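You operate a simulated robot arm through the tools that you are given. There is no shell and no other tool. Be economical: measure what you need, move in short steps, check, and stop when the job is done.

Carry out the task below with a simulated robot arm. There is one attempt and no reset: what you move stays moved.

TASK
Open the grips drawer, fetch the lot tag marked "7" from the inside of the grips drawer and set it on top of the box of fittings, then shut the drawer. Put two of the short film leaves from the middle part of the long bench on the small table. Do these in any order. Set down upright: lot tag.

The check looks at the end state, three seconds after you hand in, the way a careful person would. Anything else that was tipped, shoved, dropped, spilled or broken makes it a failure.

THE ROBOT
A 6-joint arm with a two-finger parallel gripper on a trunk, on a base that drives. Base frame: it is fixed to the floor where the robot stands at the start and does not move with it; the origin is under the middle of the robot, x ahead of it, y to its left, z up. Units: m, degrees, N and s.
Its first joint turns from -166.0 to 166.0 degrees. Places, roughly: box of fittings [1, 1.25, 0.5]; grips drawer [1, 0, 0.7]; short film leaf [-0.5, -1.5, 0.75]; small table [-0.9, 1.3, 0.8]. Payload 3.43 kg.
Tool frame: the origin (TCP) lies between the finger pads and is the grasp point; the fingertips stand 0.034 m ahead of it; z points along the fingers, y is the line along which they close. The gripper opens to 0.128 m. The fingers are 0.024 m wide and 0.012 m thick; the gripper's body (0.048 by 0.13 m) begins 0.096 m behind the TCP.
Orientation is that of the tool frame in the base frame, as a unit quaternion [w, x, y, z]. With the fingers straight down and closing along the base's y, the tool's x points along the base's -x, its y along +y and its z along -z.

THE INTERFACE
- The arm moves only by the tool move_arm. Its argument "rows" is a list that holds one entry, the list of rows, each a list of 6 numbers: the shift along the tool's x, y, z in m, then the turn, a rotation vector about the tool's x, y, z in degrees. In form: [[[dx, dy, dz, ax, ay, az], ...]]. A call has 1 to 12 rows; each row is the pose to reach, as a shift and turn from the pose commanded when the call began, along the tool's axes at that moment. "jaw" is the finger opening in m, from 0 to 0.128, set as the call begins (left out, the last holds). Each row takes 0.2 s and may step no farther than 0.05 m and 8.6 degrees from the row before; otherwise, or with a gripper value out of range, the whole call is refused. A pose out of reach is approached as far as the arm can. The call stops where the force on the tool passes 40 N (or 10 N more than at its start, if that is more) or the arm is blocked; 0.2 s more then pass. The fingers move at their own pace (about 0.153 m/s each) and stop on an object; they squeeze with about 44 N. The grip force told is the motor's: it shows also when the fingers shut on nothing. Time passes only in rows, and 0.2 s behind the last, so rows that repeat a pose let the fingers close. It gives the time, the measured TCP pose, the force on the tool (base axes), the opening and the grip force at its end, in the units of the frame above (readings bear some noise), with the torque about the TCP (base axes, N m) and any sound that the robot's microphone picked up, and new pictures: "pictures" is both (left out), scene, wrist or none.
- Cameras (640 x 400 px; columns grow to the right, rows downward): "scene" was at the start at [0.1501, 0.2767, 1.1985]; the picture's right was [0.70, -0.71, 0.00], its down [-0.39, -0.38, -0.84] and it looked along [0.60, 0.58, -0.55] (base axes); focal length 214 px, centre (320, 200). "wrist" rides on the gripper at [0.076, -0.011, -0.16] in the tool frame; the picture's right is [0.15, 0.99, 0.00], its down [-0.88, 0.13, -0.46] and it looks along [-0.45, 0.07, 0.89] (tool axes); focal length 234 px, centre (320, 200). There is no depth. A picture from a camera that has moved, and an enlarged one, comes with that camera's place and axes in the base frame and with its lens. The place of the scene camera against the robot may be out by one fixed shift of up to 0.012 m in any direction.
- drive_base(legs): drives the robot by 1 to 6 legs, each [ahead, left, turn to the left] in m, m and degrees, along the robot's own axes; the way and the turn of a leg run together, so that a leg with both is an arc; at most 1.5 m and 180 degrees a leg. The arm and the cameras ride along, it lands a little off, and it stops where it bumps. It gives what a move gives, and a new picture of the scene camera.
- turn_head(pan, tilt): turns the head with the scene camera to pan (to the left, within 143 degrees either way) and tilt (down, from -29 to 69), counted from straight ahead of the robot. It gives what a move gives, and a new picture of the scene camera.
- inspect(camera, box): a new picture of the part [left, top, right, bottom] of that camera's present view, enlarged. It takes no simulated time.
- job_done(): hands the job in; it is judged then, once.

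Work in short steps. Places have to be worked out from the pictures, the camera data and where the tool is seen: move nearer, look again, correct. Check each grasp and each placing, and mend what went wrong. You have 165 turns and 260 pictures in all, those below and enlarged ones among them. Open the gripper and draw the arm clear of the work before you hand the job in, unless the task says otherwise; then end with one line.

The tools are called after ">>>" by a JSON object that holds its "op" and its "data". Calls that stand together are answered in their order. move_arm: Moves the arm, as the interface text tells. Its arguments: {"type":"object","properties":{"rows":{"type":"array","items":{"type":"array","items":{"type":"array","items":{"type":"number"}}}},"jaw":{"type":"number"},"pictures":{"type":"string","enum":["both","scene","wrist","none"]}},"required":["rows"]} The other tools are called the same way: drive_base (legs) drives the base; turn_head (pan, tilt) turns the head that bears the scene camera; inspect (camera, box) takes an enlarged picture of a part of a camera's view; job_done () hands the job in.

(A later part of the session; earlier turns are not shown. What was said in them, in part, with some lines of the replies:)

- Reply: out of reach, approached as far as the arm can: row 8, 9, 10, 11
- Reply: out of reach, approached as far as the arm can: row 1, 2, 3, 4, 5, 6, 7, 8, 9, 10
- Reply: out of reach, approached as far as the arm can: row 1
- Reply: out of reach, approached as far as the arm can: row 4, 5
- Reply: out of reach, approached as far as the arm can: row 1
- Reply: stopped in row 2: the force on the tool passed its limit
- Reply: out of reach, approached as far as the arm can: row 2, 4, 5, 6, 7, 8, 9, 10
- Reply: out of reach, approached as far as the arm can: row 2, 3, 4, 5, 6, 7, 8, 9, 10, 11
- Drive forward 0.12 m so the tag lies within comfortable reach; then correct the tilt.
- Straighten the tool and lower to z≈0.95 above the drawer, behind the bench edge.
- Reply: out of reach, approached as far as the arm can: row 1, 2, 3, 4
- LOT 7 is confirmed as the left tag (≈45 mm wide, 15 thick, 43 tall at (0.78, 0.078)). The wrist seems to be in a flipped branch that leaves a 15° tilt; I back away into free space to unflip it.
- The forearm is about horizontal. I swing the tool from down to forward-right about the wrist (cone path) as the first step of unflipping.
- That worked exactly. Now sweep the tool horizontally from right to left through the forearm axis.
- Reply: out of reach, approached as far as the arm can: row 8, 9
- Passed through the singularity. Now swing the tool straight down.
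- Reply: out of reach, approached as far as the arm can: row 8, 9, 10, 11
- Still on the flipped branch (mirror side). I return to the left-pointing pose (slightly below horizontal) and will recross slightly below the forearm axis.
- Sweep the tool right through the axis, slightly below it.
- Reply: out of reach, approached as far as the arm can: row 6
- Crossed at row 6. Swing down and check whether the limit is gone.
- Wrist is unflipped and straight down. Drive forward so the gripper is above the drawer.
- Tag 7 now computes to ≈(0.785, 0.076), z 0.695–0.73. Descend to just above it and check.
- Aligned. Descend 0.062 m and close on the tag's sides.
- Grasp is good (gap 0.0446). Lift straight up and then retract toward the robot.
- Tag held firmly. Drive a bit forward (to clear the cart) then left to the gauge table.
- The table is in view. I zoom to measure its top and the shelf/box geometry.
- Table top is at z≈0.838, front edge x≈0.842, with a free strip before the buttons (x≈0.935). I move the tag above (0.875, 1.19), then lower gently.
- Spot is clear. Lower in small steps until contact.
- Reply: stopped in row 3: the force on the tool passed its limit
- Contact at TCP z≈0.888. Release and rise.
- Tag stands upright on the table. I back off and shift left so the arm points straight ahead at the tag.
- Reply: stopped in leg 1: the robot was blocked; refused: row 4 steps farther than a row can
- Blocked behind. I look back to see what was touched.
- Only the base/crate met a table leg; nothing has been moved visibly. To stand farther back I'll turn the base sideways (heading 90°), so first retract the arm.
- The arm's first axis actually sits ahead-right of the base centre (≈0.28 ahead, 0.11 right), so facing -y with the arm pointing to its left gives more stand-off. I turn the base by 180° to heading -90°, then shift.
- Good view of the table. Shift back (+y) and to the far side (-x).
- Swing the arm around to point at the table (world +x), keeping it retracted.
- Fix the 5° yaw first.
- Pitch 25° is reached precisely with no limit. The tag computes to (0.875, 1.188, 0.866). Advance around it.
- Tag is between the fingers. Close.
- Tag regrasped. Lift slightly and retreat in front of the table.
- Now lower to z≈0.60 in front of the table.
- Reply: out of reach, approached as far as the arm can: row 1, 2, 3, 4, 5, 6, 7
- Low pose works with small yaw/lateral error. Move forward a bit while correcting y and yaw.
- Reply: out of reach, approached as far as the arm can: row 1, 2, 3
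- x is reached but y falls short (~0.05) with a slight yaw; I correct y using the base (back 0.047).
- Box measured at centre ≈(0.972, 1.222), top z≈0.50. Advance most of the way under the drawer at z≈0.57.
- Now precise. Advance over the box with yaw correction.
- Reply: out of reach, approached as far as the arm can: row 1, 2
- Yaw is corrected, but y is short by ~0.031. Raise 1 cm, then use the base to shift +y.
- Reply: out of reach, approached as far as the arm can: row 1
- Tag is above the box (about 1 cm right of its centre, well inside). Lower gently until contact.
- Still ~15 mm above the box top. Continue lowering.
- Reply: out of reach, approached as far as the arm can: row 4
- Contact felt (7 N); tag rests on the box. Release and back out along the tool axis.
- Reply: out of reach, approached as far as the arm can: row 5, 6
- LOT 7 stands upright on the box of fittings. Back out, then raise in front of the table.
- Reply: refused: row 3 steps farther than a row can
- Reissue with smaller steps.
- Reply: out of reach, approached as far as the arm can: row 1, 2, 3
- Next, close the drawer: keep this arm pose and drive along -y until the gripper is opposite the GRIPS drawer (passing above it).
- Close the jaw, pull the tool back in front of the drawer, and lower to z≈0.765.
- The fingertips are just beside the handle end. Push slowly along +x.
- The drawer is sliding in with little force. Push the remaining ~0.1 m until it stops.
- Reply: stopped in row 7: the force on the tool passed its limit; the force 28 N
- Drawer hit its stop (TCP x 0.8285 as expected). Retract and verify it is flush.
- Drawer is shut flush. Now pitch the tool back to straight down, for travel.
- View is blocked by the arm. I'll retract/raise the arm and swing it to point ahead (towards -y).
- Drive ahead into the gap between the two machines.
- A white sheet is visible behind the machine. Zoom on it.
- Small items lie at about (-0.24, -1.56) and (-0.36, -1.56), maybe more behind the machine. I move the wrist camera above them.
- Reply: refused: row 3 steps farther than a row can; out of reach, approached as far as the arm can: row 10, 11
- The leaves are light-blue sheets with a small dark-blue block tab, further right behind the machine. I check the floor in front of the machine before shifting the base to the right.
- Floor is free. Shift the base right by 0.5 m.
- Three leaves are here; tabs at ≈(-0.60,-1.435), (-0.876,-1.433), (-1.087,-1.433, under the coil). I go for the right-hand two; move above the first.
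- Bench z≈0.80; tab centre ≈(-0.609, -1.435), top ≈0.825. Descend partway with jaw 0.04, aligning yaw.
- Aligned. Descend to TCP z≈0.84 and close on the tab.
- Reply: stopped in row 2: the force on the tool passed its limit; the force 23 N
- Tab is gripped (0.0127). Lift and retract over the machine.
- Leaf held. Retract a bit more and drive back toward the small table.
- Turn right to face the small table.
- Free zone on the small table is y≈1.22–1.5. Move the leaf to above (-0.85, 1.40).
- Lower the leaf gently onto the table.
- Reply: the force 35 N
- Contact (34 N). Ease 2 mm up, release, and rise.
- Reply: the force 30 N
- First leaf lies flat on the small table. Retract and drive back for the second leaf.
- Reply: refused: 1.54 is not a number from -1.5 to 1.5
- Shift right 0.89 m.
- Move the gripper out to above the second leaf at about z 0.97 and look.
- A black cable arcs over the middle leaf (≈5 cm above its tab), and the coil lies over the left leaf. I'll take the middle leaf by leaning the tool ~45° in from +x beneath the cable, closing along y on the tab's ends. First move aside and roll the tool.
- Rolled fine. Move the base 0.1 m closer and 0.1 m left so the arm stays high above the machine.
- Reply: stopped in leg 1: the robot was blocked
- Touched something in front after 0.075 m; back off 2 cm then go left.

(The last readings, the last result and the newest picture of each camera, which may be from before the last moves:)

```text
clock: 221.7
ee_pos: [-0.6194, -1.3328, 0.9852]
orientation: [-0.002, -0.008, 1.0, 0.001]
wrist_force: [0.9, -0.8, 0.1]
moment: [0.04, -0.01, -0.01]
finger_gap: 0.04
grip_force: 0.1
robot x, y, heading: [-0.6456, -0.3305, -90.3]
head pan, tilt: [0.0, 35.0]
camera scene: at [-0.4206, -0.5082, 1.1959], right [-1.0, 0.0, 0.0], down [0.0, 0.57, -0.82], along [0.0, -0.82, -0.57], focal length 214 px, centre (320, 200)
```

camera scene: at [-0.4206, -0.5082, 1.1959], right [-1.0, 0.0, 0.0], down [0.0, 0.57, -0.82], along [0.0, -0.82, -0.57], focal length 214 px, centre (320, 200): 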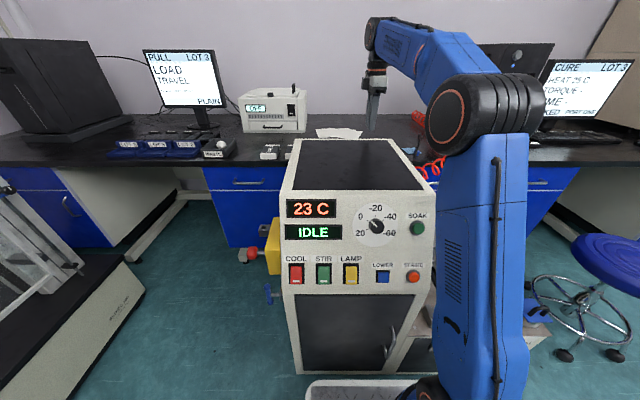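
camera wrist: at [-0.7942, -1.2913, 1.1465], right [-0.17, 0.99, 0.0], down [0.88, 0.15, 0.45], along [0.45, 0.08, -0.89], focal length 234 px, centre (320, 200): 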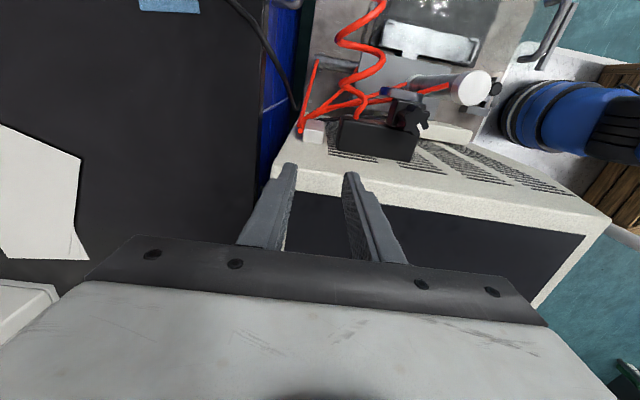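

Now tilt 55° toward -x pointing while moving to the pre-grasp right of the leaf.

>>> {"op": "move_arm", "data": {"rows": [[[0.02, -0.02, 0, 0, 7.9, 0], [0.042, -0.04, 0, 0, 15.8, 0], [0.064, -0.06, 0.01, 0, 23.6, 0], [0.086, -0.08, 0.02, 0, 31.5, 0], [0.108, -0.1, 0.04, 0, 39.4, 0], [0.13, -0.102, 0.06, 0, 47.2, 0], [0.145, -0.102, 0.08, 0, 55, 0]]]}}

>>> {"op": "inspect", "data": {"camera": "wrist", "box": [180, 60, 460, 240]}}

```text
clock: 223.3
ee_pos: [-0.7624, -1.4368, 0.9072]
orientation: [-0.465, -0.008, 0.885, -0.003]
wrist_force: [0.5, -0.4, 1.5]
moment: [-0.01, -0.03, 0.0]
finger_gap: 0.0402
grip_force: 0.0
robot x, y, heading: [-0.6435, -0.3323, -90.1]
head pan, tilt: [0.0, 35.0]
camera scene: at [-0.4206, -0.5081, 1.1959], right [-1.0, 0.0, 0.0], down [0.0, 0.57, -0.82], along [0.0, -0.82, -0.57], focal length 214 px, centre (320, 200)
camera wrist: at [-0.6735, -1.4464, 1.0605], right [-0.1, 0.99, 0.12], down [0.87, 0.15, -0.47], along [-0.48, 0.06, -0.88], focal length 234 px, centre (320, 200)
```

scene: 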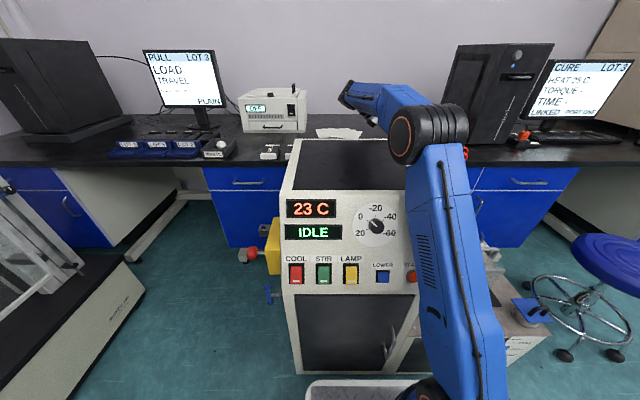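
wrist: 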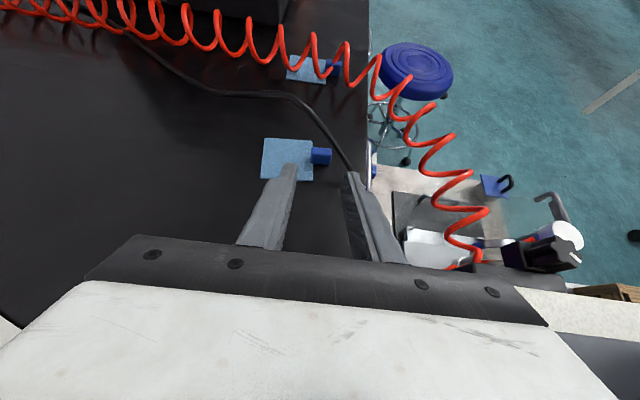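

```text
2.22 times, centred on (320, 150) of wrist
camera zoom: at [-0.6735, -1.4464, 1.0605], right [-0.1, 0.99, 0.12], down [0.87, 0.15, -0.47], along [-0.48, 0.06, -0.88], focal length 520 px, centre (320, 311)
```

zoom: 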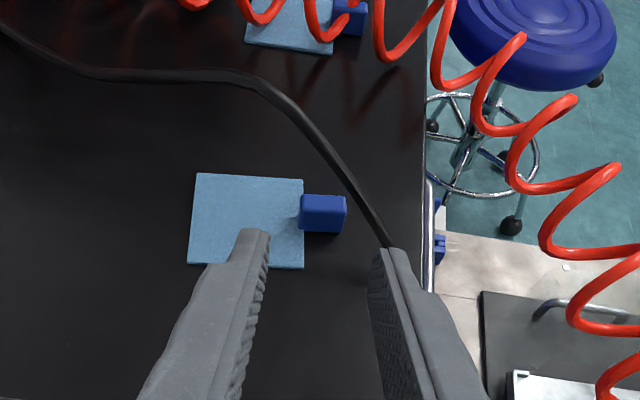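

Excellent view: cable passes ~2 cm above the tab's near end, and my fingers can come beneath it. I advance low with the +y finger close beside the tab.

>>> {"op": "move_arm", "data": {"rows": [[[-0.009, -0.002, 0.021, 0, 0, 0], [-0.018, -0.0036, 0.0423, 0, 0, 0], [-0.018, -0.0036, 0.06, 0, 0, 0], [-0.018, -0.0036, 0.075, 0, 0, 0]]], "pictures": "wrist"}}

>>> {"op": "inspect", "data": {"camera": "wrist", "box": [240, 100, 400, 220]}}

```text
clock: 224.3
ee_pos: [-0.8139, -1.4402, 0.8501]
orientation: [-0.463, -0.009, 0.886, -0.003]
wrist_force: [-0.7, -1.0, -0.1]
moment: [-0.02, 0.02, 0.01]
finger_gap: 0.0398
grip_force: 0.0
robot x, y, heading: [-0.6456, -0.3343, -90.0]
head pan, tilt: [0.0, 35.0]
camera wrist: at [-0.725, -1.4506, 1.0027], right [-0.1, 0.99, 0.12], down [0.87, 0.15, -0.46], along [-0.48, 0.06, -0.88], focal length 234 px, centre (320, 200)
```

wrist: 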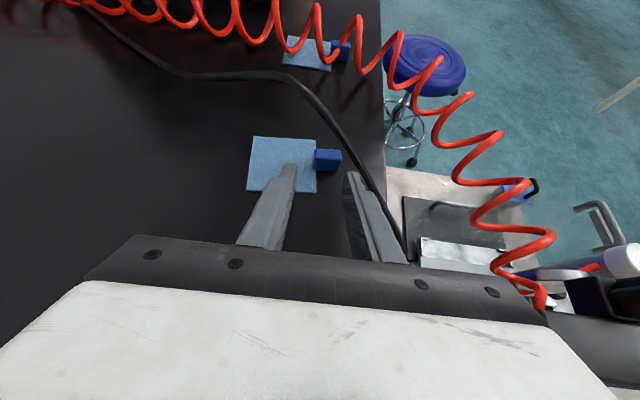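

```text
3.33 times, centred on (320, 160) of wrist
camera zoom: at [-0.725, -1.4506, 1.0027], right [-0.1, 0.99, 0.12], down [0.87, 0.15, -0.46], along [-0.48, 0.06, -0.88], focal length 781 px, centre (320, 333)
```

zoom: 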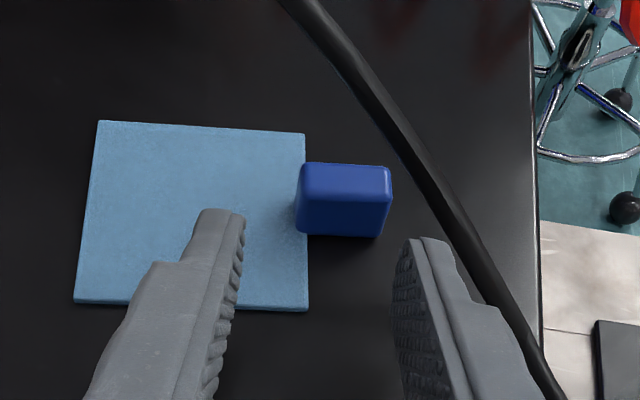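

Cable sits just outside/above the +y finger. I'll advance just enough for the finger to sit beside the tab's corner, then nudge the leaf 3.5 cm in -y, where the cable is higher.

>>> {"op": "move_arm", "data": {"rows": [[[0, 0, 0.01, 0, 0, 0], [0, 0, 0.02, 0, 0, 0], [0, 0, 0.028, 0, 0, 0]]], "pictures": "wrist"}}

>>> {"op": "inspect", "data": {"camera": "wrist", "box": [240, 100, 400, 220]}}

```text
clock: 225.1
ee_pos: [-0.8363, -1.442, 0.8329]
orientation: [-0.464, -0.009, 0.886, -0.002]
wrist_force: [-0.3, 0.4, -1.1]
moment: [0.02, 0.01, 0.01]
finger_gap: 0.0398
grip_force: 0.0
robot x, y, heading: [-0.6475, -0.3339, -90.1]
head pan, tilt: [0.0, 35.0]
camera wrist: at [-0.7484, -1.451, 0.9864], right [-0.1, 0.99, 0.12], down [0.87, 0.15, -0.46], along [-0.48, 0.06, -0.88], focal length 234 px, centre (320, 200)
```

wrist: 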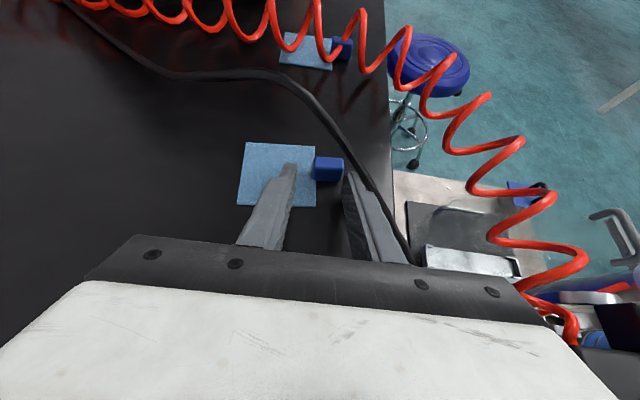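

```text
3.33 times, centred on (320, 160) of wrist
camera zoom: at [-0.7484, -1.451, 0.9864], right [-0.1, 0.99, 0.12], down [0.87, 0.15, -0.46], along [-0.48, 0.06, -0.88], focal length 781 px, centre (320, 333)
```

zoom: 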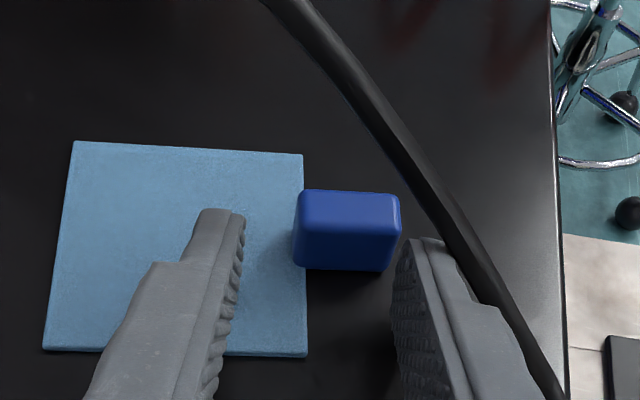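

No contact so far; finger overlaps the tab's end. Nudge the leaf in -y.

>>> {"op": "move_arm", "data": {"rows": [[[0, -0.01, 0, 0, 0, 0], [0, -0.02, 0, 0, 0, 0], [0, -0.03, 0, 0, 0, 0], [0, -0.038, 0, 0, 0, 0]]], "pictures": "wrist"}}

>>> {"op": "inspect", "data": {"camera": "wrist", "box": [240, 100, 400, 220]}}

```text
clock: 226.3
ee_pos: [-0.8368, -1.4609, 0.8692]
orientation: [-0.463, 0.0, 0.886, -0.02]
wrist_force: [0.2, -0.2, -0.5]
moment: [0.0, -0.02, 0.02]
finger_gap: 0.0399
grip_force: 0.0
robot x, y, heading: [-0.6431, -0.3271, -90.6]
head pan, tilt: [0.0, 35.0]
stopped in row 4: the arm was blocked; the commanded pose is now the measured one
camera wrist: at [-0.7488, -1.464, 1.022], right [-0.1, 0.99, 0.08], down [0.88, 0.13, -0.47], along [-0.47, 0.03, -0.88], focal length 234 px, centre (320, 200)
```

wrist: 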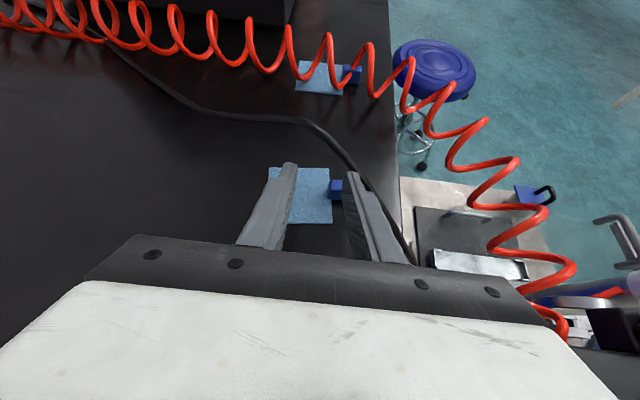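

```text
3.33 times, centred on (320, 160) of wrist
camera zoom: at [-0.7488, -1.464, 1.022], right [-0.1, 0.99, 0.08], down [0.88, 0.13, -0.47], along [-0.47, 0.03, -0.88], focal length 781 px, centre (320, 333)
```

zoom: 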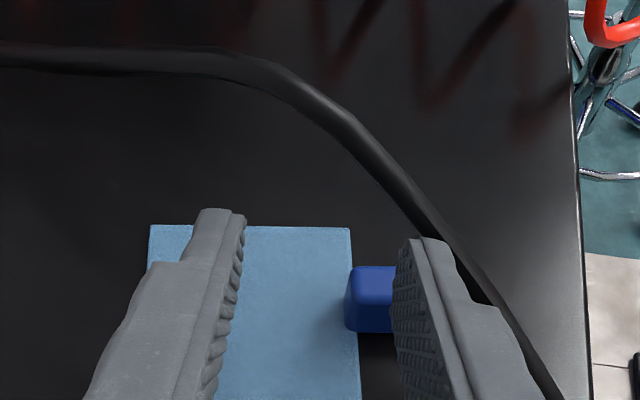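

The arm got blocked and rode up ~3.5 cm. I check for forearm contact with the machine.

>>> {"op": "inspect", "data": {"camera": "scene", "box": [240, 40, 520, 240]}}

```text
2.00 times, centred on (380, 140) of scene
camera zoom: at [-0.4204, -0.4949, 1.197], right [-1.0, 0.0, 0.0], down [0.0, 0.57, -0.82], along [0.0, -0.82, -0.57], focal length 429 px, centre (200, 320)
```

zoom: 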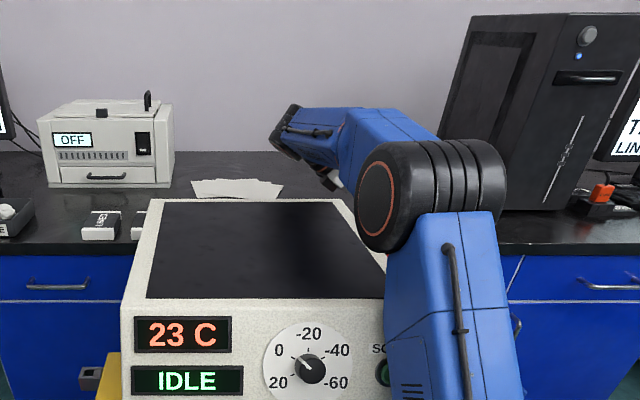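

The upper arm leaned against the machine's front edge. I withdraw the gripper and reposition the base to the right, where only the low bath is in front.

>>> {"op": "move_arm", "data": {"rows": [[[0, 0, -0.035, 0, 0, 0], [0, 0, -0.07, 0, 0, 0], [0.005, 0.015, -0.105, 0, 0, 0], [0.015, 0.03, -0.135, 0, 0, 0], [0.031, 0.05, -0.167, 0, 0, 0]]], "pictures": "wrist"}}

>>> {"op": "drive_base", "data": {"legs": [[0, -0.1, 0.5]]}}

```text
clock: 227.5
ee_pos: [-0.7173, -1.416, 0.9696]
orientation: [-0.463, -0.004, 0.886, -0.011]
wrist_force: [0.0, -0.1, -0.6]
moment: [0.06, 0.04, 0.0]
finger_gap: 0.0398
grip_force: 0.0
robot x, y, heading: [-0.6445, -0.3286, -90.3]
head pan, tilt: [0.0, 35.0]
camera wrist: at [-0.6286, -1.4231, 1.1233], right [-0.1, 0.99, 0.1], down [0.87, 0.14, -0.46], along [-0.47, 0.04, -0.88], focal length 234 px, centre (320, 200)
```

wrist: 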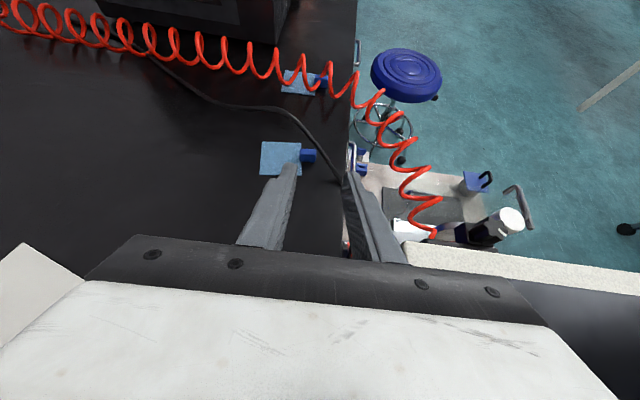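

```text
clock: 228.7
ee_pos: [-0.8133, -1.4165, 0.9721]
orientation: [-0.462, -0.006, 0.887, -0.013]
wrist_force: [0.1, 0.3, -0.1]
moment: [0.02, 0.01, 0.01]
finger_gap: 0.0398
grip_force: 0.1
robot x, y, heading: [-0.7458, -0.3272, -89.8]
head pan, tilt: [0.0, 35.0]
camera scene: at [-0.5205, -0.5027, 1.1959], right [-1.0, 0.0, 0.0], down [0.0, 0.57, -0.82], along [0.0, -0.82, -0.57], focal length 214 px, centre (320, 200)
```

scene: 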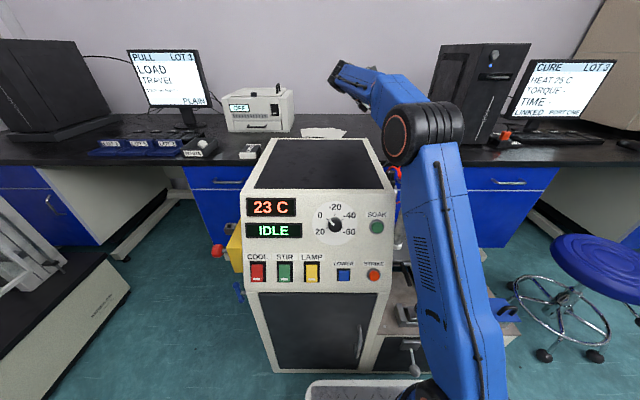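

Approaching from the left (-x) side at ~40° gives far more cable clearance, and the coil there is only up to z≈0.87. First un-tilt to vertical away from the bench.

>>> {"op": "move_arm", "data": {"rows": [[[-0.0148, 0.0209, -0.0084, 0, -7.86, 0], [-0.0285, 0.0418, -0.0213, 0, -15.7, 0], [-0.0412, 0.0627, -0.0389, 0, -23.6, 0], [-0.0519, 0.0836, -0.0606, 0, -31.4, 0], [-0.0604, 0.1045, -0.0866, 0, -39.3, 0], [-0.0654, 0.1254, -0.116, 0, -47.1, 0], [-0.0676, 0.1463, -0.1486, 0, -55, 0]]], "pictures": "none"}}

```text
clock: 230.3
ee_pos: [-0.6554, -1.2649, 0.996]
orientation: [-0.001, -0.013, 1.0, -0.009]
wrist_force: [-0.3, -1.4, 0.1]
moment: [0.06, 0.0, -0.03]
finger_gap: 0.0397
grip_force: 0.0
robot x, y, heading: [-0.7455, -0.3286, -90.1]
head pan, tilt: [0.0, 35.0]
```

Roll 180° in two steps while moving to x≈-0.8.

>>> {"op": "move_arm", "data": {"rows": [[[0.013, 0.006, -0.002, 0, 0, 8.2], [0.026, 0.012, -0.004, 0, 0, 16.4], [0.039, 0.018, -0.006, 0, 0, 24.6], [0.052, 0.024, -0.008, 0, 0, 32.8], [0.065, 0.03, -0.01, 0, 0, 41], [0.078, 0.036, -0.012, 0, 0, 49.2], [0.091, 0.042, -0.014, 0, 0, 57.4], [0.104, 0.048, -0.015, 0, 0, 65.6], [0.117, 0.054, -0.015, 0, 0, 73.8], [0.13, 0.06, -0.015, 0, 0, 82], [0.145, 0.065, -0.015, 0, 0, 90]]], "pictures": "none"}}

>>> {"op": "move_arm", "data": {"rows": [[[0, 0, 0, 0, 0, 8.2], [0, 0, 0, 0, 0, 16.4], [0, 0, 0, 0, 0, 24.6], [0, 0, 0, 0, 0, 32.8], [0, 0, 0, 0, 0, 41], [0, 0, 0, 0, 0, 49.2], [0, 0, 0, 0, 0, 57.4], [0, 0, 0, 0, 0, 65.6], [0, 0, 0, 0, 0, 73.8], [0, 0, 0, 0, 0, 82], [0, 0, 0, 0, 0, 88.5]]], "pictures": "none"}}

>>> {"op": "drive_base", "data": {"legs": [[0, -0.16, 0]]}}

```text
clock: 232.7
ee_pos: [-0.8024, -1.203, 1.0115]
orientation: [0.008, 0.699, 0.715, -0.007]
wrist_force: [-0.4, -0.7, 0.2]
moment: [-0.02, -0.01, 0.02]
finger_gap: 0.0399
grip_force: 0.0
robot x, y, heading: [-0.7482, -0.3311, -90.0]
head pan, tilt: [0.0, 35.0]
```

```text
clock: 235.1
ee_pos: [-0.8016, -1.2029, 1.0125]
orientation: [0.009, 1.0, 0.023, -0.002]
wrist_force: [-0.2, 0.2, 0.0]
moment: [0.0, -0.01, 0.02]
finger_gap: 0.0399
grip_force: 0.2
robot x, y, heading: [-0.7469, -0.3272, -90.0]
head pan, tilt: [0.0, 35.0]
```

```text
clock: 236.5
ee_pos: [-0.962, -1.2035, 1.0126]
orientation: [0.01, 1.0, 0.025, -0.001]
wrist_force: [0.3, -0.3, 1.0]
moment: [-0.01, -0.01, -0.01]
finger_gap: 0.0399
grip_force: 0.1
robot x, y, heading: [-0.9041, -0.3316, -89.8]
head pan, tilt: [0.0, 35.0]
camera scene: at [-0.6791, -0.5033, 1.1959], right [-1.0, 0.0, 0.0], down [0.0, 0.57, -0.82], along [0.0, -0.82, -0.57], focal length 214 px, centre (320, 200)
```

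scene: 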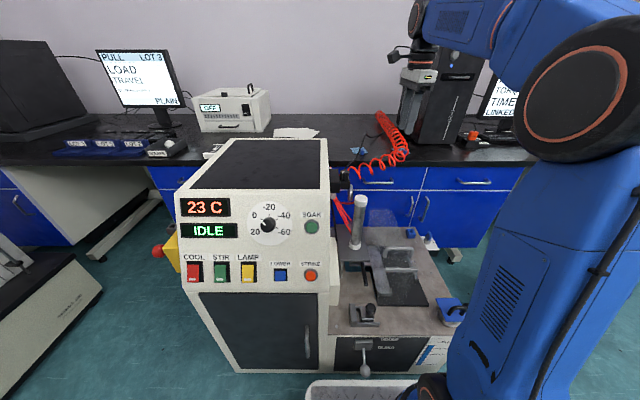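

Now tilt 40° so the tool points toward +x/down and move over the coil to a pre-grasp on the leaf's left side.

>>> {"op": "move_arm", "data": {"rows": [[[-0.001, 0.034, 0, 0, 5.7, 0.4], [-0.003, 0.068, 0, 0, 11.4, 0.8], [-0.004, 0.101, 0.01, 0, 17.1, 1.2], [-0.006, 0.135, 0.02, 0, 22.8, 1.6], [-0.007, 0.169, 0.04, 0, 28.5, 2], [-0.008, 0.203, 0.06, 0, 34.2, 2.5], [-0.01, 0.236, 0.0826, 0, 40, 2.9]]]}}

>>> {"op": "inspect", "data": {"camera": "wrist", "box": [180, 60, 460, 240]}}

```text
clock: 238.1
ee_pos: [-0.9616, -1.4413, 0.9351]
orientation: [0.001, 0.94, 0.002, 0.341]
wrist_force: [1.2, 0.8, 1.3]
moment: [-0.05, 0.13, -0.04]
finger_gap: 0.0401
grip_force: 0.2
robot x, y, heading: [-0.9029, -0.3289, -89.9]
head pan, tilt: [0.0, 35.0]
camera scene: at [-0.6789, -0.5027, 1.196], right [-1.0, 0.0, 0.0], down [0.0, 0.57, -0.82], along [0.0, -0.82, -0.57], focal length 214 px, centre (320, 200)
camera wrist: at [-1.0046, -1.4297, 1.1066], right [0.12, -0.99, 0.1], down [-0.97, -0.13, -0.22], along [0.23, -0.07, -0.97], focal length 234 px, centre (320, 200)
```

scene: 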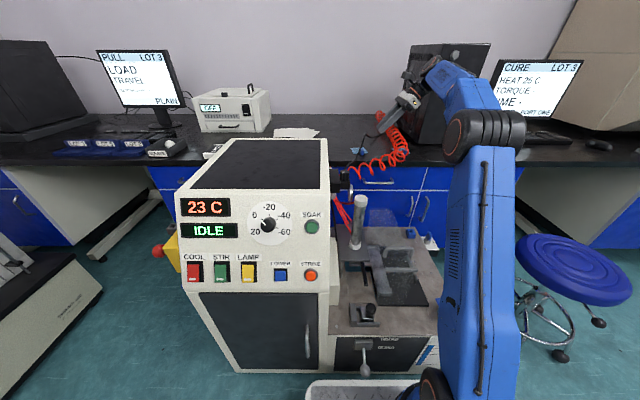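
wrist: 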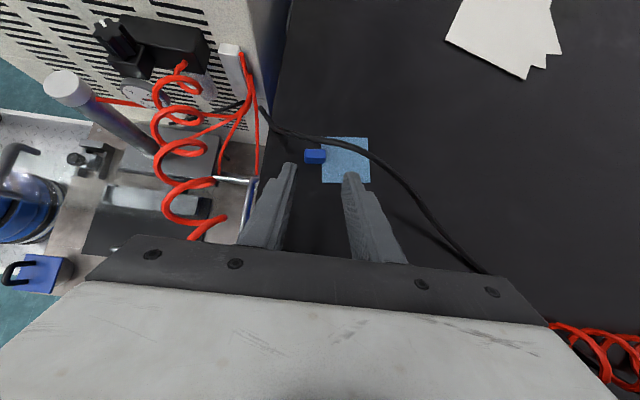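

```text
2.22 times, centred on (320, 150) of wrist
camera zoom: at [-1.0046, -1.4297, 1.1066], right [0.12, -0.99, 0.1], down [-0.97, -0.13, -0.22], along [0.23, -0.07, -0.97], focal length 520 px, centre (320, 311)
```

zoom: 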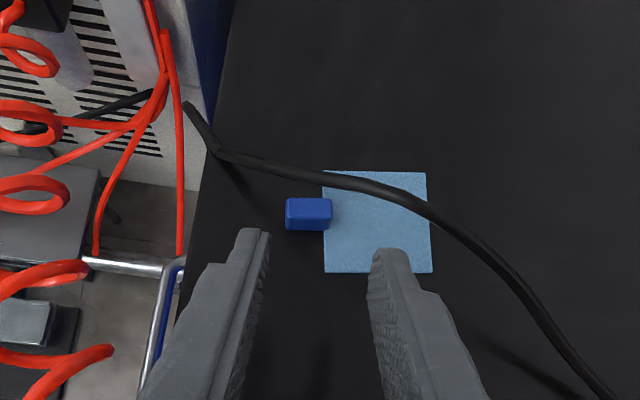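

Tab at ≈(-0.874, -1.437); cable lies clear on the far side. Advance along the finger axis.

>>> {"op": "move_arm", "data": {"rows": [[[-0.0104, -0.0043, 0.03, 0, 0, 0], [-0.0104, -0.0043, 0.06, 0, 0, 0], [-0.0104, -0.0043, 0.09, 0, 0, 0]]], "pictures": "wrist"}}

>>> {"op": "inspect", "data": {"camera": "wrist", "box": [240, 90, 400, 210]}}

```text
clock: 238.9
ee_pos: [-0.9117, -1.4368, 0.8589]
orientation: [0.001, 0.94, 0.001, 0.341]
wrist_force: [-0.3, 0.0, 0.8]
moment: [-0.02, 0.01, 0.0]
finger_gap: 0.04
grip_force: 0.1
robot x, y, heading: [-0.9099, -0.3303, -90.3]
head pan, tilt: [0.0, 35.0]
camera wrist: at [-0.9554, -1.4258, 1.03], right [0.11, -0.99, 0.1], down [-0.97, -0.13, -0.21], along [0.22, -0.07, -0.97], focal length 234 px, centre (320, 200)
```

wrist: 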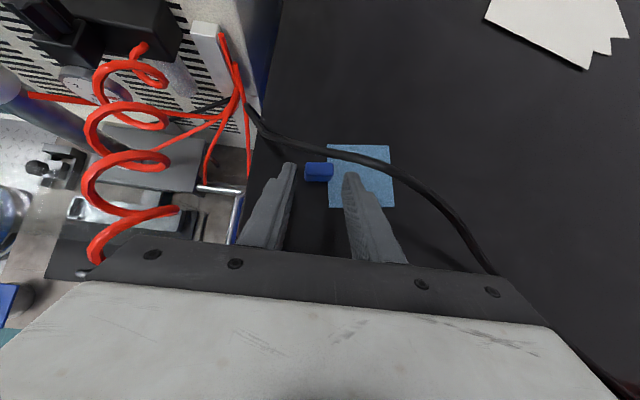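

```text
3.33 times, centred on (320, 150) of wrist
camera zoom: at [-0.9554, -1.4258, 1.03], right [0.11, -0.99, 0.1], down [-0.97, -0.13, -0.21], along [0.22, -0.07, -0.97], focal length 781 px, centre (320, 367)
```

zoom: 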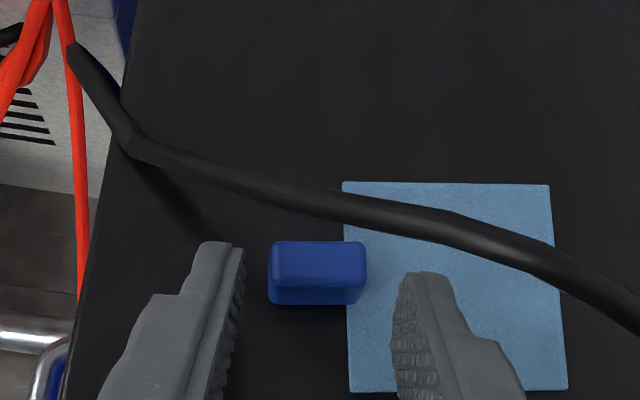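

Centred. Advance the last 2.7 cm, and close.

>>> {"op": "move_arm", "data": {"rows": [[[0, 0, 0.012, 0, 0, 0], [0, 0, 0.02, 0, 0, 0], [0, 0, 0.026, 0, 0, 0]]], "pictures": "wrist"}}

>>> {"op": "inspect", "data": {"camera": "wrist", "box": [240, 90, 400, 210]}}

```text
clock: 239.7
ee_pos: [-0.8939, -1.4371, 0.8375]
orientation: [-0.001, 0.94, 0.003, 0.341]
wrist_force: [0.2, 0.0, -0.4]
moment: [0.02, -0.01, -0.01]
finger_gap: 0.0399
grip_force: 0.2
robot x, y, heading: [-0.9047, -0.3295, -89.8]
head pan, tilt: [0.0, 35.0]
camera wrist: at [-0.9379, -1.4256, 1.0097], right [0.12, -0.99, 0.1], down [-0.97, -0.13, -0.21], along [0.22, -0.07, -0.97], focal length 234 px, centre (320, 200)
```

wrist: 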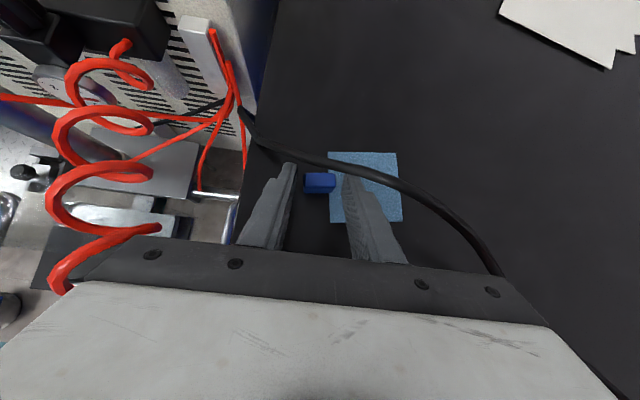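

```text
3.33 times, centred on (320, 150) of wrist
camera zoom: at [-0.9379, -1.4256, 1.0097], right [0.12, -0.99, 0.1], down [-0.97, -0.13, -0.21], along [0.22, -0.07, -0.97], focal length 781 px, centre (320, 367)
```

zoom: 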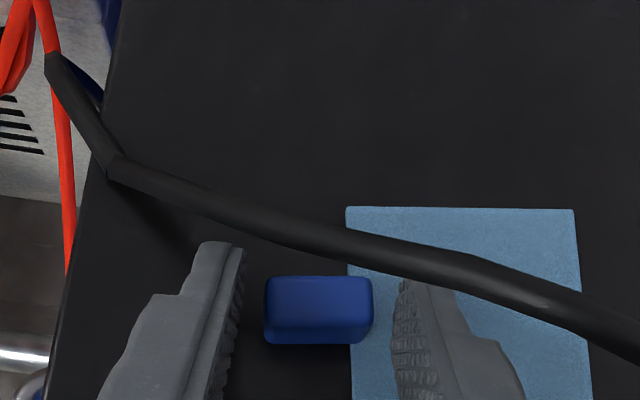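

Positioned with no contact. Close on the tab's ends.

>>> {"op": "move_arm", "data": {"rows": [[[0, 0, 0, 0, 0, 0], [0, 0, 0, 0, 0, 0]]], "jaw": 0.01, "pictures": "wrist"}}

```text
clock: 240.3
ee_pos: [-0.8947, -1.4369, 0.8388]
orientation: [0.0, 0.94, 0.002, 0.342]
wrist_force: [0.0, 0.4, 0.2]
moment: [0.05, -0.02, -0.01]
finger_gap: 0.0267
grip_force: 44.5
robot x, y, heading: [-0.9059, -0.3304, -89.7]
head pan, tilt: [0.0, 35.0]
camera wrist: at [-0.9378, -1.4256, 1.0097], right [0.12, -0.99, 0.1], down [-0.97, -0.13, -0.21], along [0.22, -0.07, -0.97], focal length 234 px, centre (320, 200)
```

wrist: 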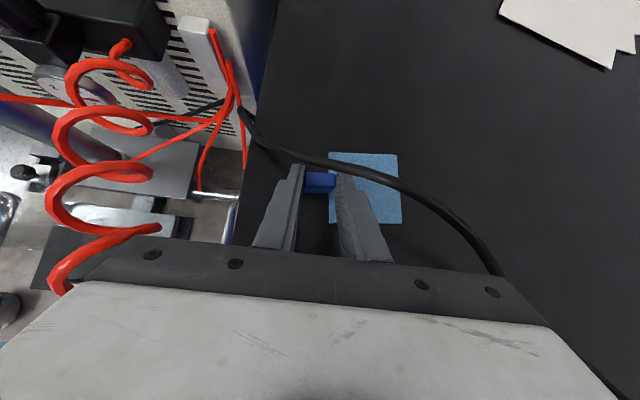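

Gripped. Slide the leaf out to -x under the cable, rising only gradually.

>>> {"op": "move_arm", "data": {"rows": [[[-0.0096, 0, -0.0119, 0, 0, 0], [-0.0198, 0, -0.023, 0, 0, 0], [-0.0268, 0, -0.038, 0, 0, 0], [-0.03, 0, -0.0577, 0, 0, 0], [-0.0331, 0, -0.0772, 0, 0, 0], [-0.0402, 0, -0.0922, 0, 0, 0]]], "pictures": "wrist"}}

>>> {"op": "inspect", "data": {"camera": "wrist", "box": [200, 80, 480, 260]}}

```text
clock: 241.7
ee_pos: [-0.9824, -1.438, 0.8832]
orientation: [0.0, 0.94, 0.002, 0.341]
wrist_force: [1.2, -0.4, 0.9]
moment: [0.0, -0.02, 0.02]
finger_gap: 0.0271
grip_force: 44.2
robot x, y, heading: [-0.906, -0.331, -89.9]
head pan, tilt: [0.0, 35.0]
camera wrist: at [-1.027, -1.4258, 1.0547], right [0.12, -0.99, 0.1], down [-0.97, -0.13, -0.21], along [0.22, -0.07, -0.97], focal length 234 px, centre (320, 200)
```

wrist: 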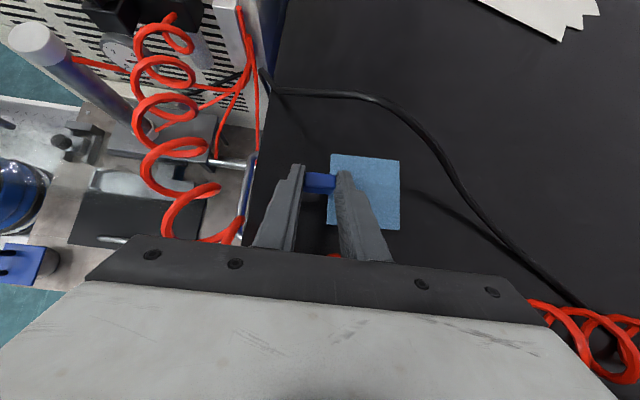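

```text
2.22 times, centred on (340, 170) of wrist
camera zoom: at [-1.027, -1.4258, 1.0547], right [0.12, -0.99, 0.1], down [-0.97, -0.13, -0.21], along [0.22, -0.07, -0.97], focal length 520 px, centre (276, 267)
```

zoom: 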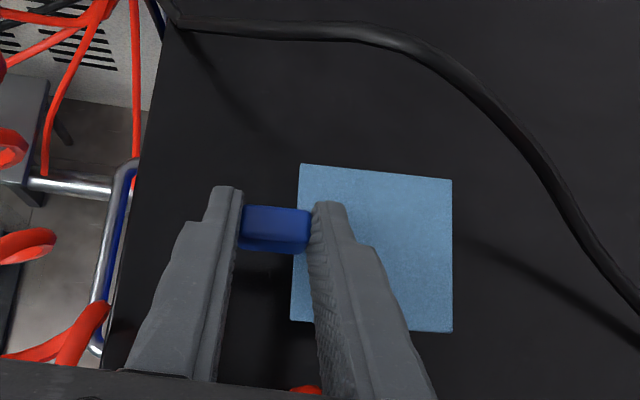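

Clear of the cable. Lift straight up and then retract.

>>> {"op": "move_arm", "data": {"rows": [[[0.0192, 0, -0.023, 0, 0, 0], [0.0385, 0, -0.046, 0, 0, 0], [0.0577, -0.02, -0.069, 0, 0, 0], [0.0705, -0.055, -0.0844, 0, 0, 0], [0.077, -0.095, -0.092, 0, 0, 0], [0.0834, -0.135, -0.0997, 0, 0, 0], [0.0834, -0.175, -0.0997, 0, 0, 0], [0.0834, -0.215, -0.0997, 0, 0, 0], [0.0834, -0.255, -0.0997, 0, 0, 0], [0.0834, -0.295, -0.0997, 0, 0, 0]]]}}

```text
clock: 243.9
ee_pos: [-0.983, -1.1418, 1.0118]
orientation: [-0.001, 0.94, 0.002, 0.341]
wrist_force: [-0.7, -0.9, -0.6]
moment: [0.1, -0.03, 0.03]
finger_gap: 0.0264
grip_force: 43.7
robot x, y, heading: [-0.9057, -0.3263, -89.8]
head pan, tilt: [0.0, 35.0]
camera scene: at [-0.6792, -0.5037, 1.1959], right [-1.0, 0.0, 0.0], down [0.0, 0.57, -0.82], along [0.0, -0.82, -0.57], focal length 214 px, centre (320, 200)
camera wrist: at [-1.0279, -1.1314, 1.1825], right [0.12, -0.99, 0.09], down [-0.97, -0.13, -0.22], along [0.23, -0.07, -0.97], focal length 234 px, centre (320, 200)
```

scene: 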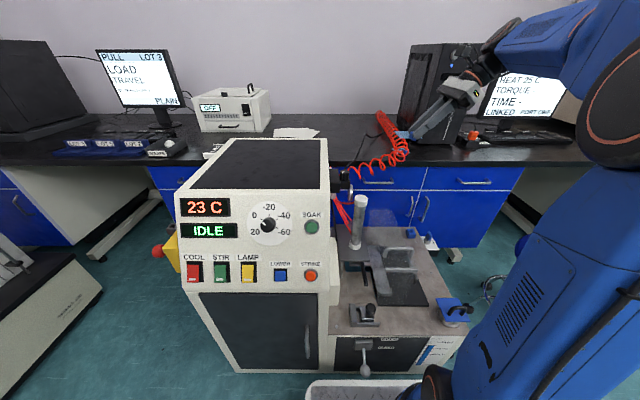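
wrist: 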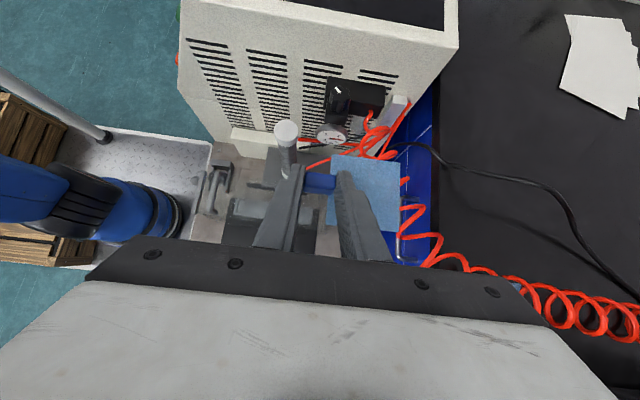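

Second leaf is free and held. Retract and drive to the small table again.

>>> {"op": "move_arm", "data": {"rows": [[[0, -0.04, 0, 0, 0, 0], [0, -0.08, 0, 0, 0, 0], [0, -0.12, 0, 0, 0, 0], [0, -0.15, 0, 0, 0, 0]]], "pictures": "none"}}

>>> {"op": "drive_base", "data": {"legs": [[-0.06, 0, 0], [0, 1.1, 0], [-0.75, 0, 0], [-0.75, 0.05, 0]]}}

```text
clock: 244.9
ee_pos: [-0.9849, -0.9924, 1.0111]
orientation: [0.0, 0.94, 0.002, 0.342]
wrist_force: [0.7, 0.2, 0.1]
moment: [0.02, -0.04, 0.03]
finger_gap: 0.0269
grip_force: 43.7
robot x, y, heading: [-0.9047, -0.328, -90.1]
head pan, tilt: [0.0, 35.0]
```

```text
clock: 258.4
ee_pos: [0.1651, 0.564, 1.0127]
orientation: [0.001, 0.94, -0.004, 0.341]
wrist_force: [0.7, 0.3, -0.2]
moment: [0.01, 0.0, -0.01]
finger_gap: 0.0264
grip_force: 44.0
robot x, y, heading: [0.2499, 1.2211, -90.4]
head pan, tilt: [0.0, 35.0]
camera scene: at [0.4753, 1.0495, 1.1959], right [-1.0, 0.01, 0.0], down [0.01, 0.57, -0.82], along [-0.01, -0.82, -0.57], focal length 214 px, centre (320, 200)
```

scene: 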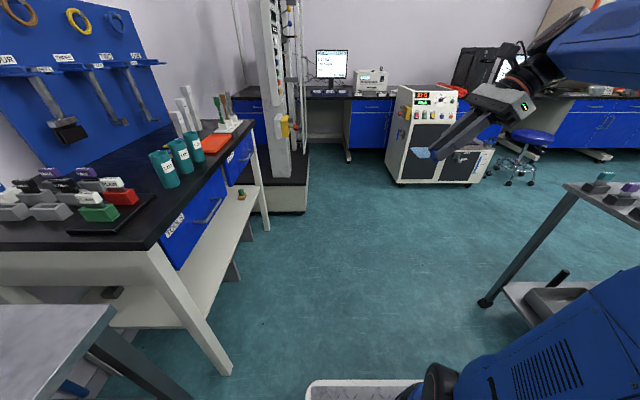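

Turn to the table.

>>> {"op": "drive_base", "data": {"legs": [[0, 0, -89.5]]}}

```text
clock: 262.6
ee_pos: [-0.4107, 1.3046, 1.0116]
orientation: [0.242, 0.666, -0.664, 0.241]
wrist_force: [0.2, -0.1, -0.3]
moment: [-0.02, 0.0, -0.02]
finger_gap: 0.0267
grip_force: 43.5
robot x, y, heading: [0.2524, 1.2216, -180.0]
head pan, tilt: [0.0, 35.0]
camera scene: at [0.089, 1.0, 1.1959], right [0.0, 1.0, 0.0], down [0.57, 0.0, -0.82], along [-0.82, 0.0, -0.57], focal length 214 px, centre (320, 200)
```

scene: 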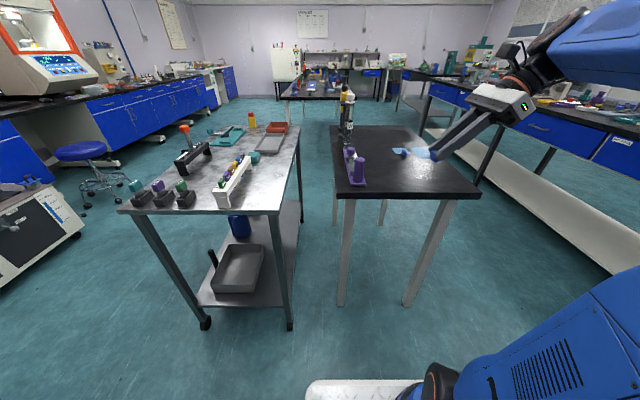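

Move the second leaf to above (-0.70, 1.38).

>>> {"op": "move_arm", "data": {"rows": [[[-0.01, 0.04, -0.01, 0, 0, 0], [-0.02, 0.08, -0.018, 0, 0, 0], [-0.035, 0.12, -0.02, 0, 0, 0], [-0.055, 0.16, -0.015, 0, 0, 0], [-0.08, 0.19, -0.005, 0, 0, 0], [-0.1, 0.225, 0.005, 0, 0, 0], [-0.122, 0.258, 0.015, 0, 0, 0], [-0.1436, 0.289, 0.0236, 0, 0, 0]]]}}

>>> {"op": "inspect", "data": {"camera": "scene", "box": [320, 90, 520, 215]}}

```text
clock: 264.4
ee_pos: [-0.7009, 1.3985, 0.9024]
orientation: [0.242, 0.666, -0.664, 0.239]
wrist_force: [0.5, 0.4, 0.5]
moment: [0.1, 0.03, -0.03]
finger_gap: 0.0266
grip_force: 43.7
robot x, y, heading: [0.2504, 1.2254, -179.9]
head pan, tilt: [0.0, 35.0]
camera scene: at [0.0895, 0.9998, 1.196], right [0.0, 1.0, 0.0], down [0.57, 0.0, -0.82], along [-0.82, 0.0, -0.57], focal length 214 px, centre (320, 200)
camera wrist: at [-0.6881, 1.4425, 1.0749], right [-0.99, -0.12, 0.1], down [-0.13, 0.97, -0.21], along [-0.07, -0.22, -0.97], focal length 234 px, centre (320, 200)
```

scene: 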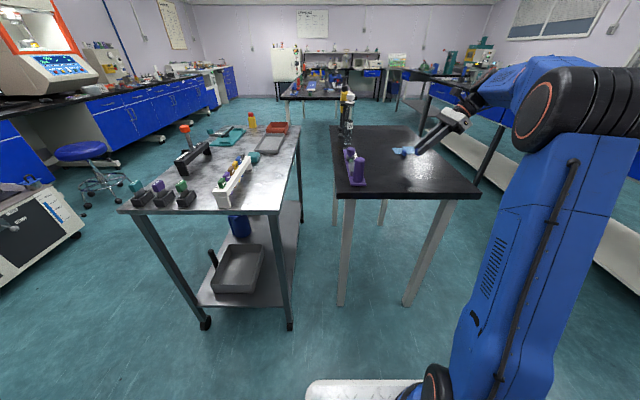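
wrist: 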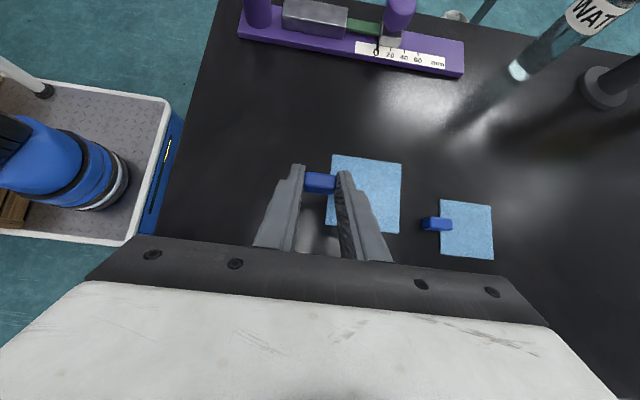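

```text
3.20 times, centred on (420, 152) of scene
camera zoom: at [0.0895, 0.9998, 1.196], right [0.0, 1.0, 0.0], down [0.57, 0.0, -0.82], along [-0.82, 0.0, -0.57], focal length 686 px, centre (0, 352)
```

zoom: 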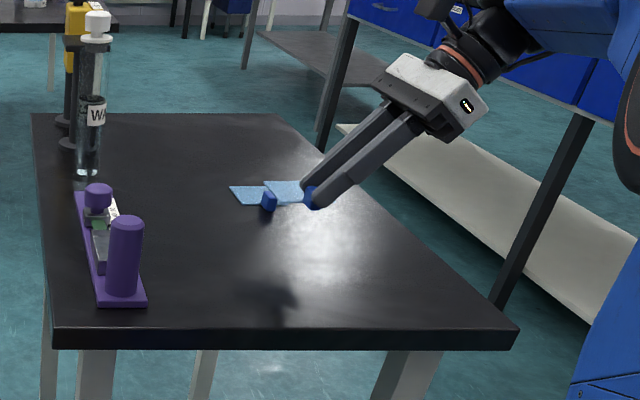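

Gap of ~5 cm to the first leaf. Lower straight down until contact.

>>> {"op": "move_arm", "data": {"rows": [[[-0.0193, 0, 0.0231, 0, 0, 0], [-0.0321, 0, 0.0385, 0, 0, 0], [-0.0372, 0, 0.0446, 0, 0, 0], [-0.0404, 0, 0.0484, 0, 0, 0], [-0.0417, 0, 0.05, 0, 0, 0]]], "pictures": "none"}}

>>> {"op": "inspect", "data": {"camera": "scene", "box": [370, 110, 470, 180]}}

```text
clock: 265.6
ee_pos: [-0.7005, 1.3994, 0.8385]
orientation: [0.242, 0.666, -0.664, 0.24]
wrist_force: [-3.0, 2.0, 10.6]
moment: [-0.18, 0.09, -0.05]
finger_gap: 0.0267
grip_force: 43.4
robot x, y, heading: [0.2567, 1.2258, -179.9]
head pan, tilt: [0.0, 35.0]
```

```text
5.71 times, centred on (420, 145) of scene
camera zoom: at [0.0893, 1.0, 1.196], right [0.0, 1.0, 0.0], down [0.57, 0.0, -0.82], along [-0.82, 0.0, -0.57], focal length 1226 px, centre (-251, 514)
```

zoom: 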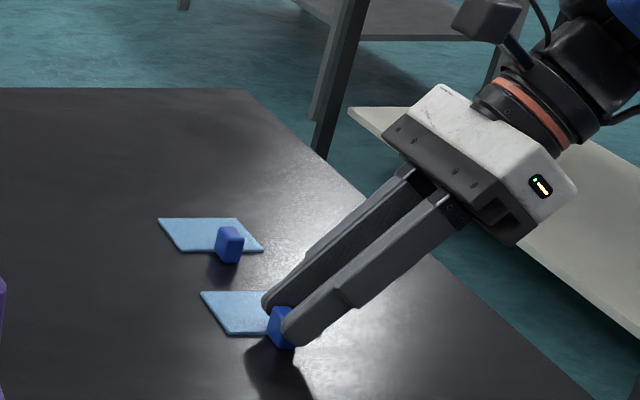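

Contact (10 N). Release, back out along the tool axis, and raise.

>>> {"op": "move_arm", "data": {"rows": [[[0, 0, 0, 0, 0, 0], [0, 0, 0, 0, 0, 0], [0, 0, -0.03, 0, 0, 0], [0, 0, -0.07, 0, 0, 0], [0, 0, -0.11, 0, 0, 0], [0.02, -0.03, -0.13, 0, 0, 0], [0.03, -0.07, -0.13, 0, 0, 0], [0.03, -0.11, -0.13, 0, 0, 0], [0.03, -0.15, -0.13, 0, 0, 0]]], "jaw": 0.045}}

>>> {"op": "inspect", "data": {"camera": "scene", "box": [320, 90, 480, 200]}}

```text
clock: 267.6
ee_pos: [-0.5513, 1.4602, 0.954]
orientation: [0.241, 0.666, -0.664, 0.241]
wrist_force: [-0.4, 0.0, 0.2]
moment: [-0.06, -0.05, 0.07]
finger_gap: 0.045
grip_force: 0.1
robot x, y, heading: [0.2483, 1.2218, -179.9]
head pan, tilt: [0.0, 35.0]
camera scene: at [0.0886, 1.0001, 1.1959], right [0.0, 1.0, 0.0], down [0.57, 0.0, -0.82], along [-0.82, 0.0, -0.57], focal length 214 px, centre (320, 200)
camera wrist: at [-0.5402, 1.5045, 1.1256], right [-0.99, -0.12, 0.09], down [-0.13, 0.97, -0.22], along [-0.07, -0.23, -0.97], focal length 234 px, centre (320, 200)
```

scene: 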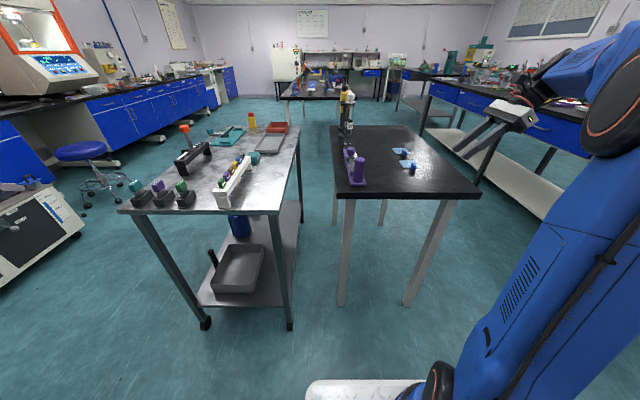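
wrist: 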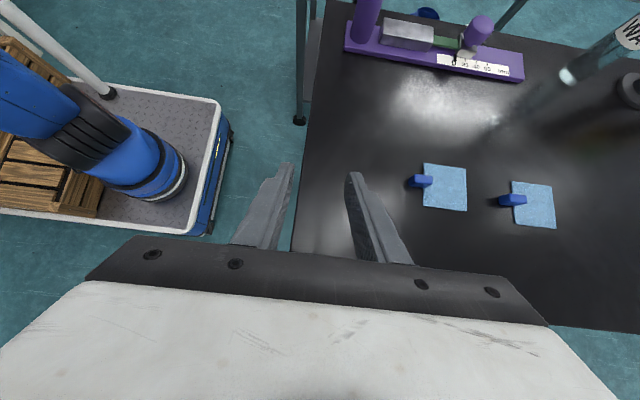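

```text
3.64 times, centred on (400, 145) of scene
camera zoom: at [0.0886, 1.0001, 1.1959], right [0.0, 1.0, 0.0], down [0.57, 0.0, -0.82], along [-0.82, 0.0, -0.57], focal length 780 px, centre (29, 400)
```

zoom: 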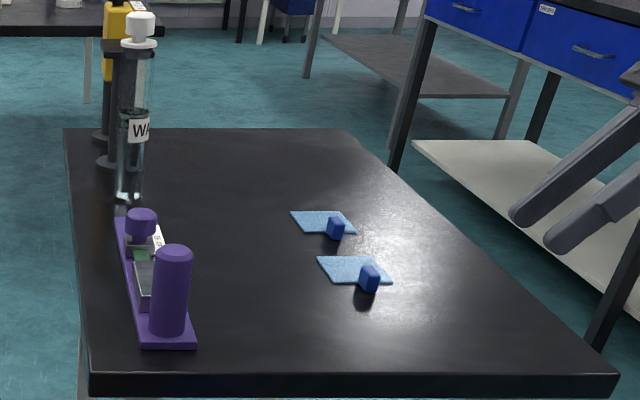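

Both leaves lie on the small table. Retract the arm fully clear and look back at the tag on the box as a final check.

>>> {"op": "move_arm", "data": {"rows": [[[0, -0.04, 0, 0, 0, 0], [0, -0.08, 0, 0, 0, 0], [0, -0.12, 0, 0, 0, 0]]], "pictures": "none"}}

>>> {"op": "turn_head", "data": {"pan": 143, "tilt": 35}}

>>> {"op": "turn_head", "data": {"pan": -143, "tilt": 35}}

```text
clock: 268.4
ee_pos: [-0.4303, 1.4601, 0.9553]
orientation: [0.242, 0.665, -0.664, 0.242]
wrist_force: [-1.1, -0.2, -0.9]
moment: [-0.08, -0.04, 0.0]
finger_gap: 0.045
grip_force: 0.0
robot x, y, heading: [0.252, 1.2272, -180.2]
head pan, tilt: [0.0, 35.0]
```

```text
clock: 270.6
ee_pos: [-0.4306, 1.4616, 0.9561]
orientation: [0.241, 0.666, -0.664, 0.241]
wrist_force: [-1.0, 0.0, 0.3]
moment: [-0.01, 0.01, -0.01]
finger_gap: 0.0451
grip_force: 0.1
robot x, y, heading: [0.2545, 1.2253, -179.8]
head pan, tilt: [143.0, 35.0]
camera scene: at [0.2474, 0.947, 1.196], right [-0.6, -0.8, 0.0], down [-0.46, 0.35, -0.82], along [0.65, -0.49, -0.57], focal length 214 px, centre (320, 200)
```

scene: 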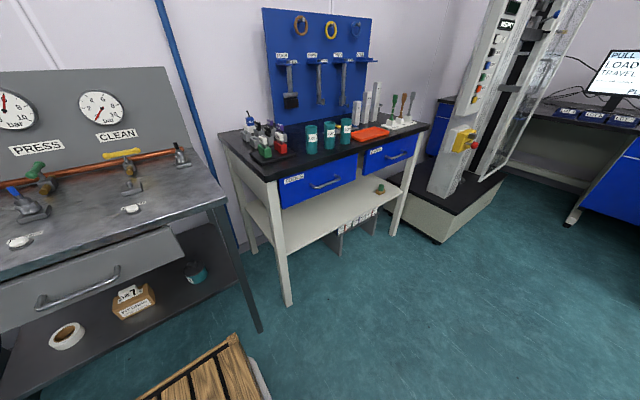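

```text
clock: 274.6
ee_pos: [-0.4299, 1.4601, 0.9569]
orientation: [0.243, 0.665, -0.664, 0.241]
wrist_force: [0.5, 0.2, 0.1]
moment: [0.02, 0.01, 0.0]
finger_gap: 0.0449
grip_force: 0.0
robot x, y, heading: [0.252, 1.2263, -180.1]
head pan, tilt: [-143.0, 35.0]
camera scene: at [0.2474, 1.0531, 1.1959], right [0.6, -0.8, 0.0], down [-0.46, -0.35, -0.82], along [0.65, 0.49, -0.57], focal length 214 px, centre (320, 200)
```

scene: 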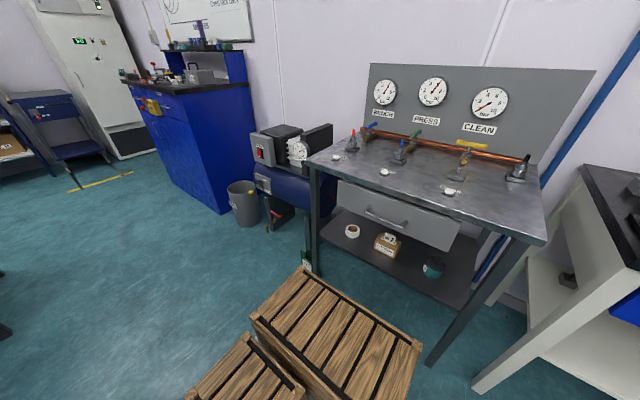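

The tag stands on the box, the drawer is shut, both leaves are on the small table, the gripper is open and the arm is clear. Handing in.

>>> {"op": "job_done", "data": {}}

```text
The job is handed in.
```

The lot tag "7" stands upright on the box of fittings, the grips drawer is shut, and two film leaves are on the small table.
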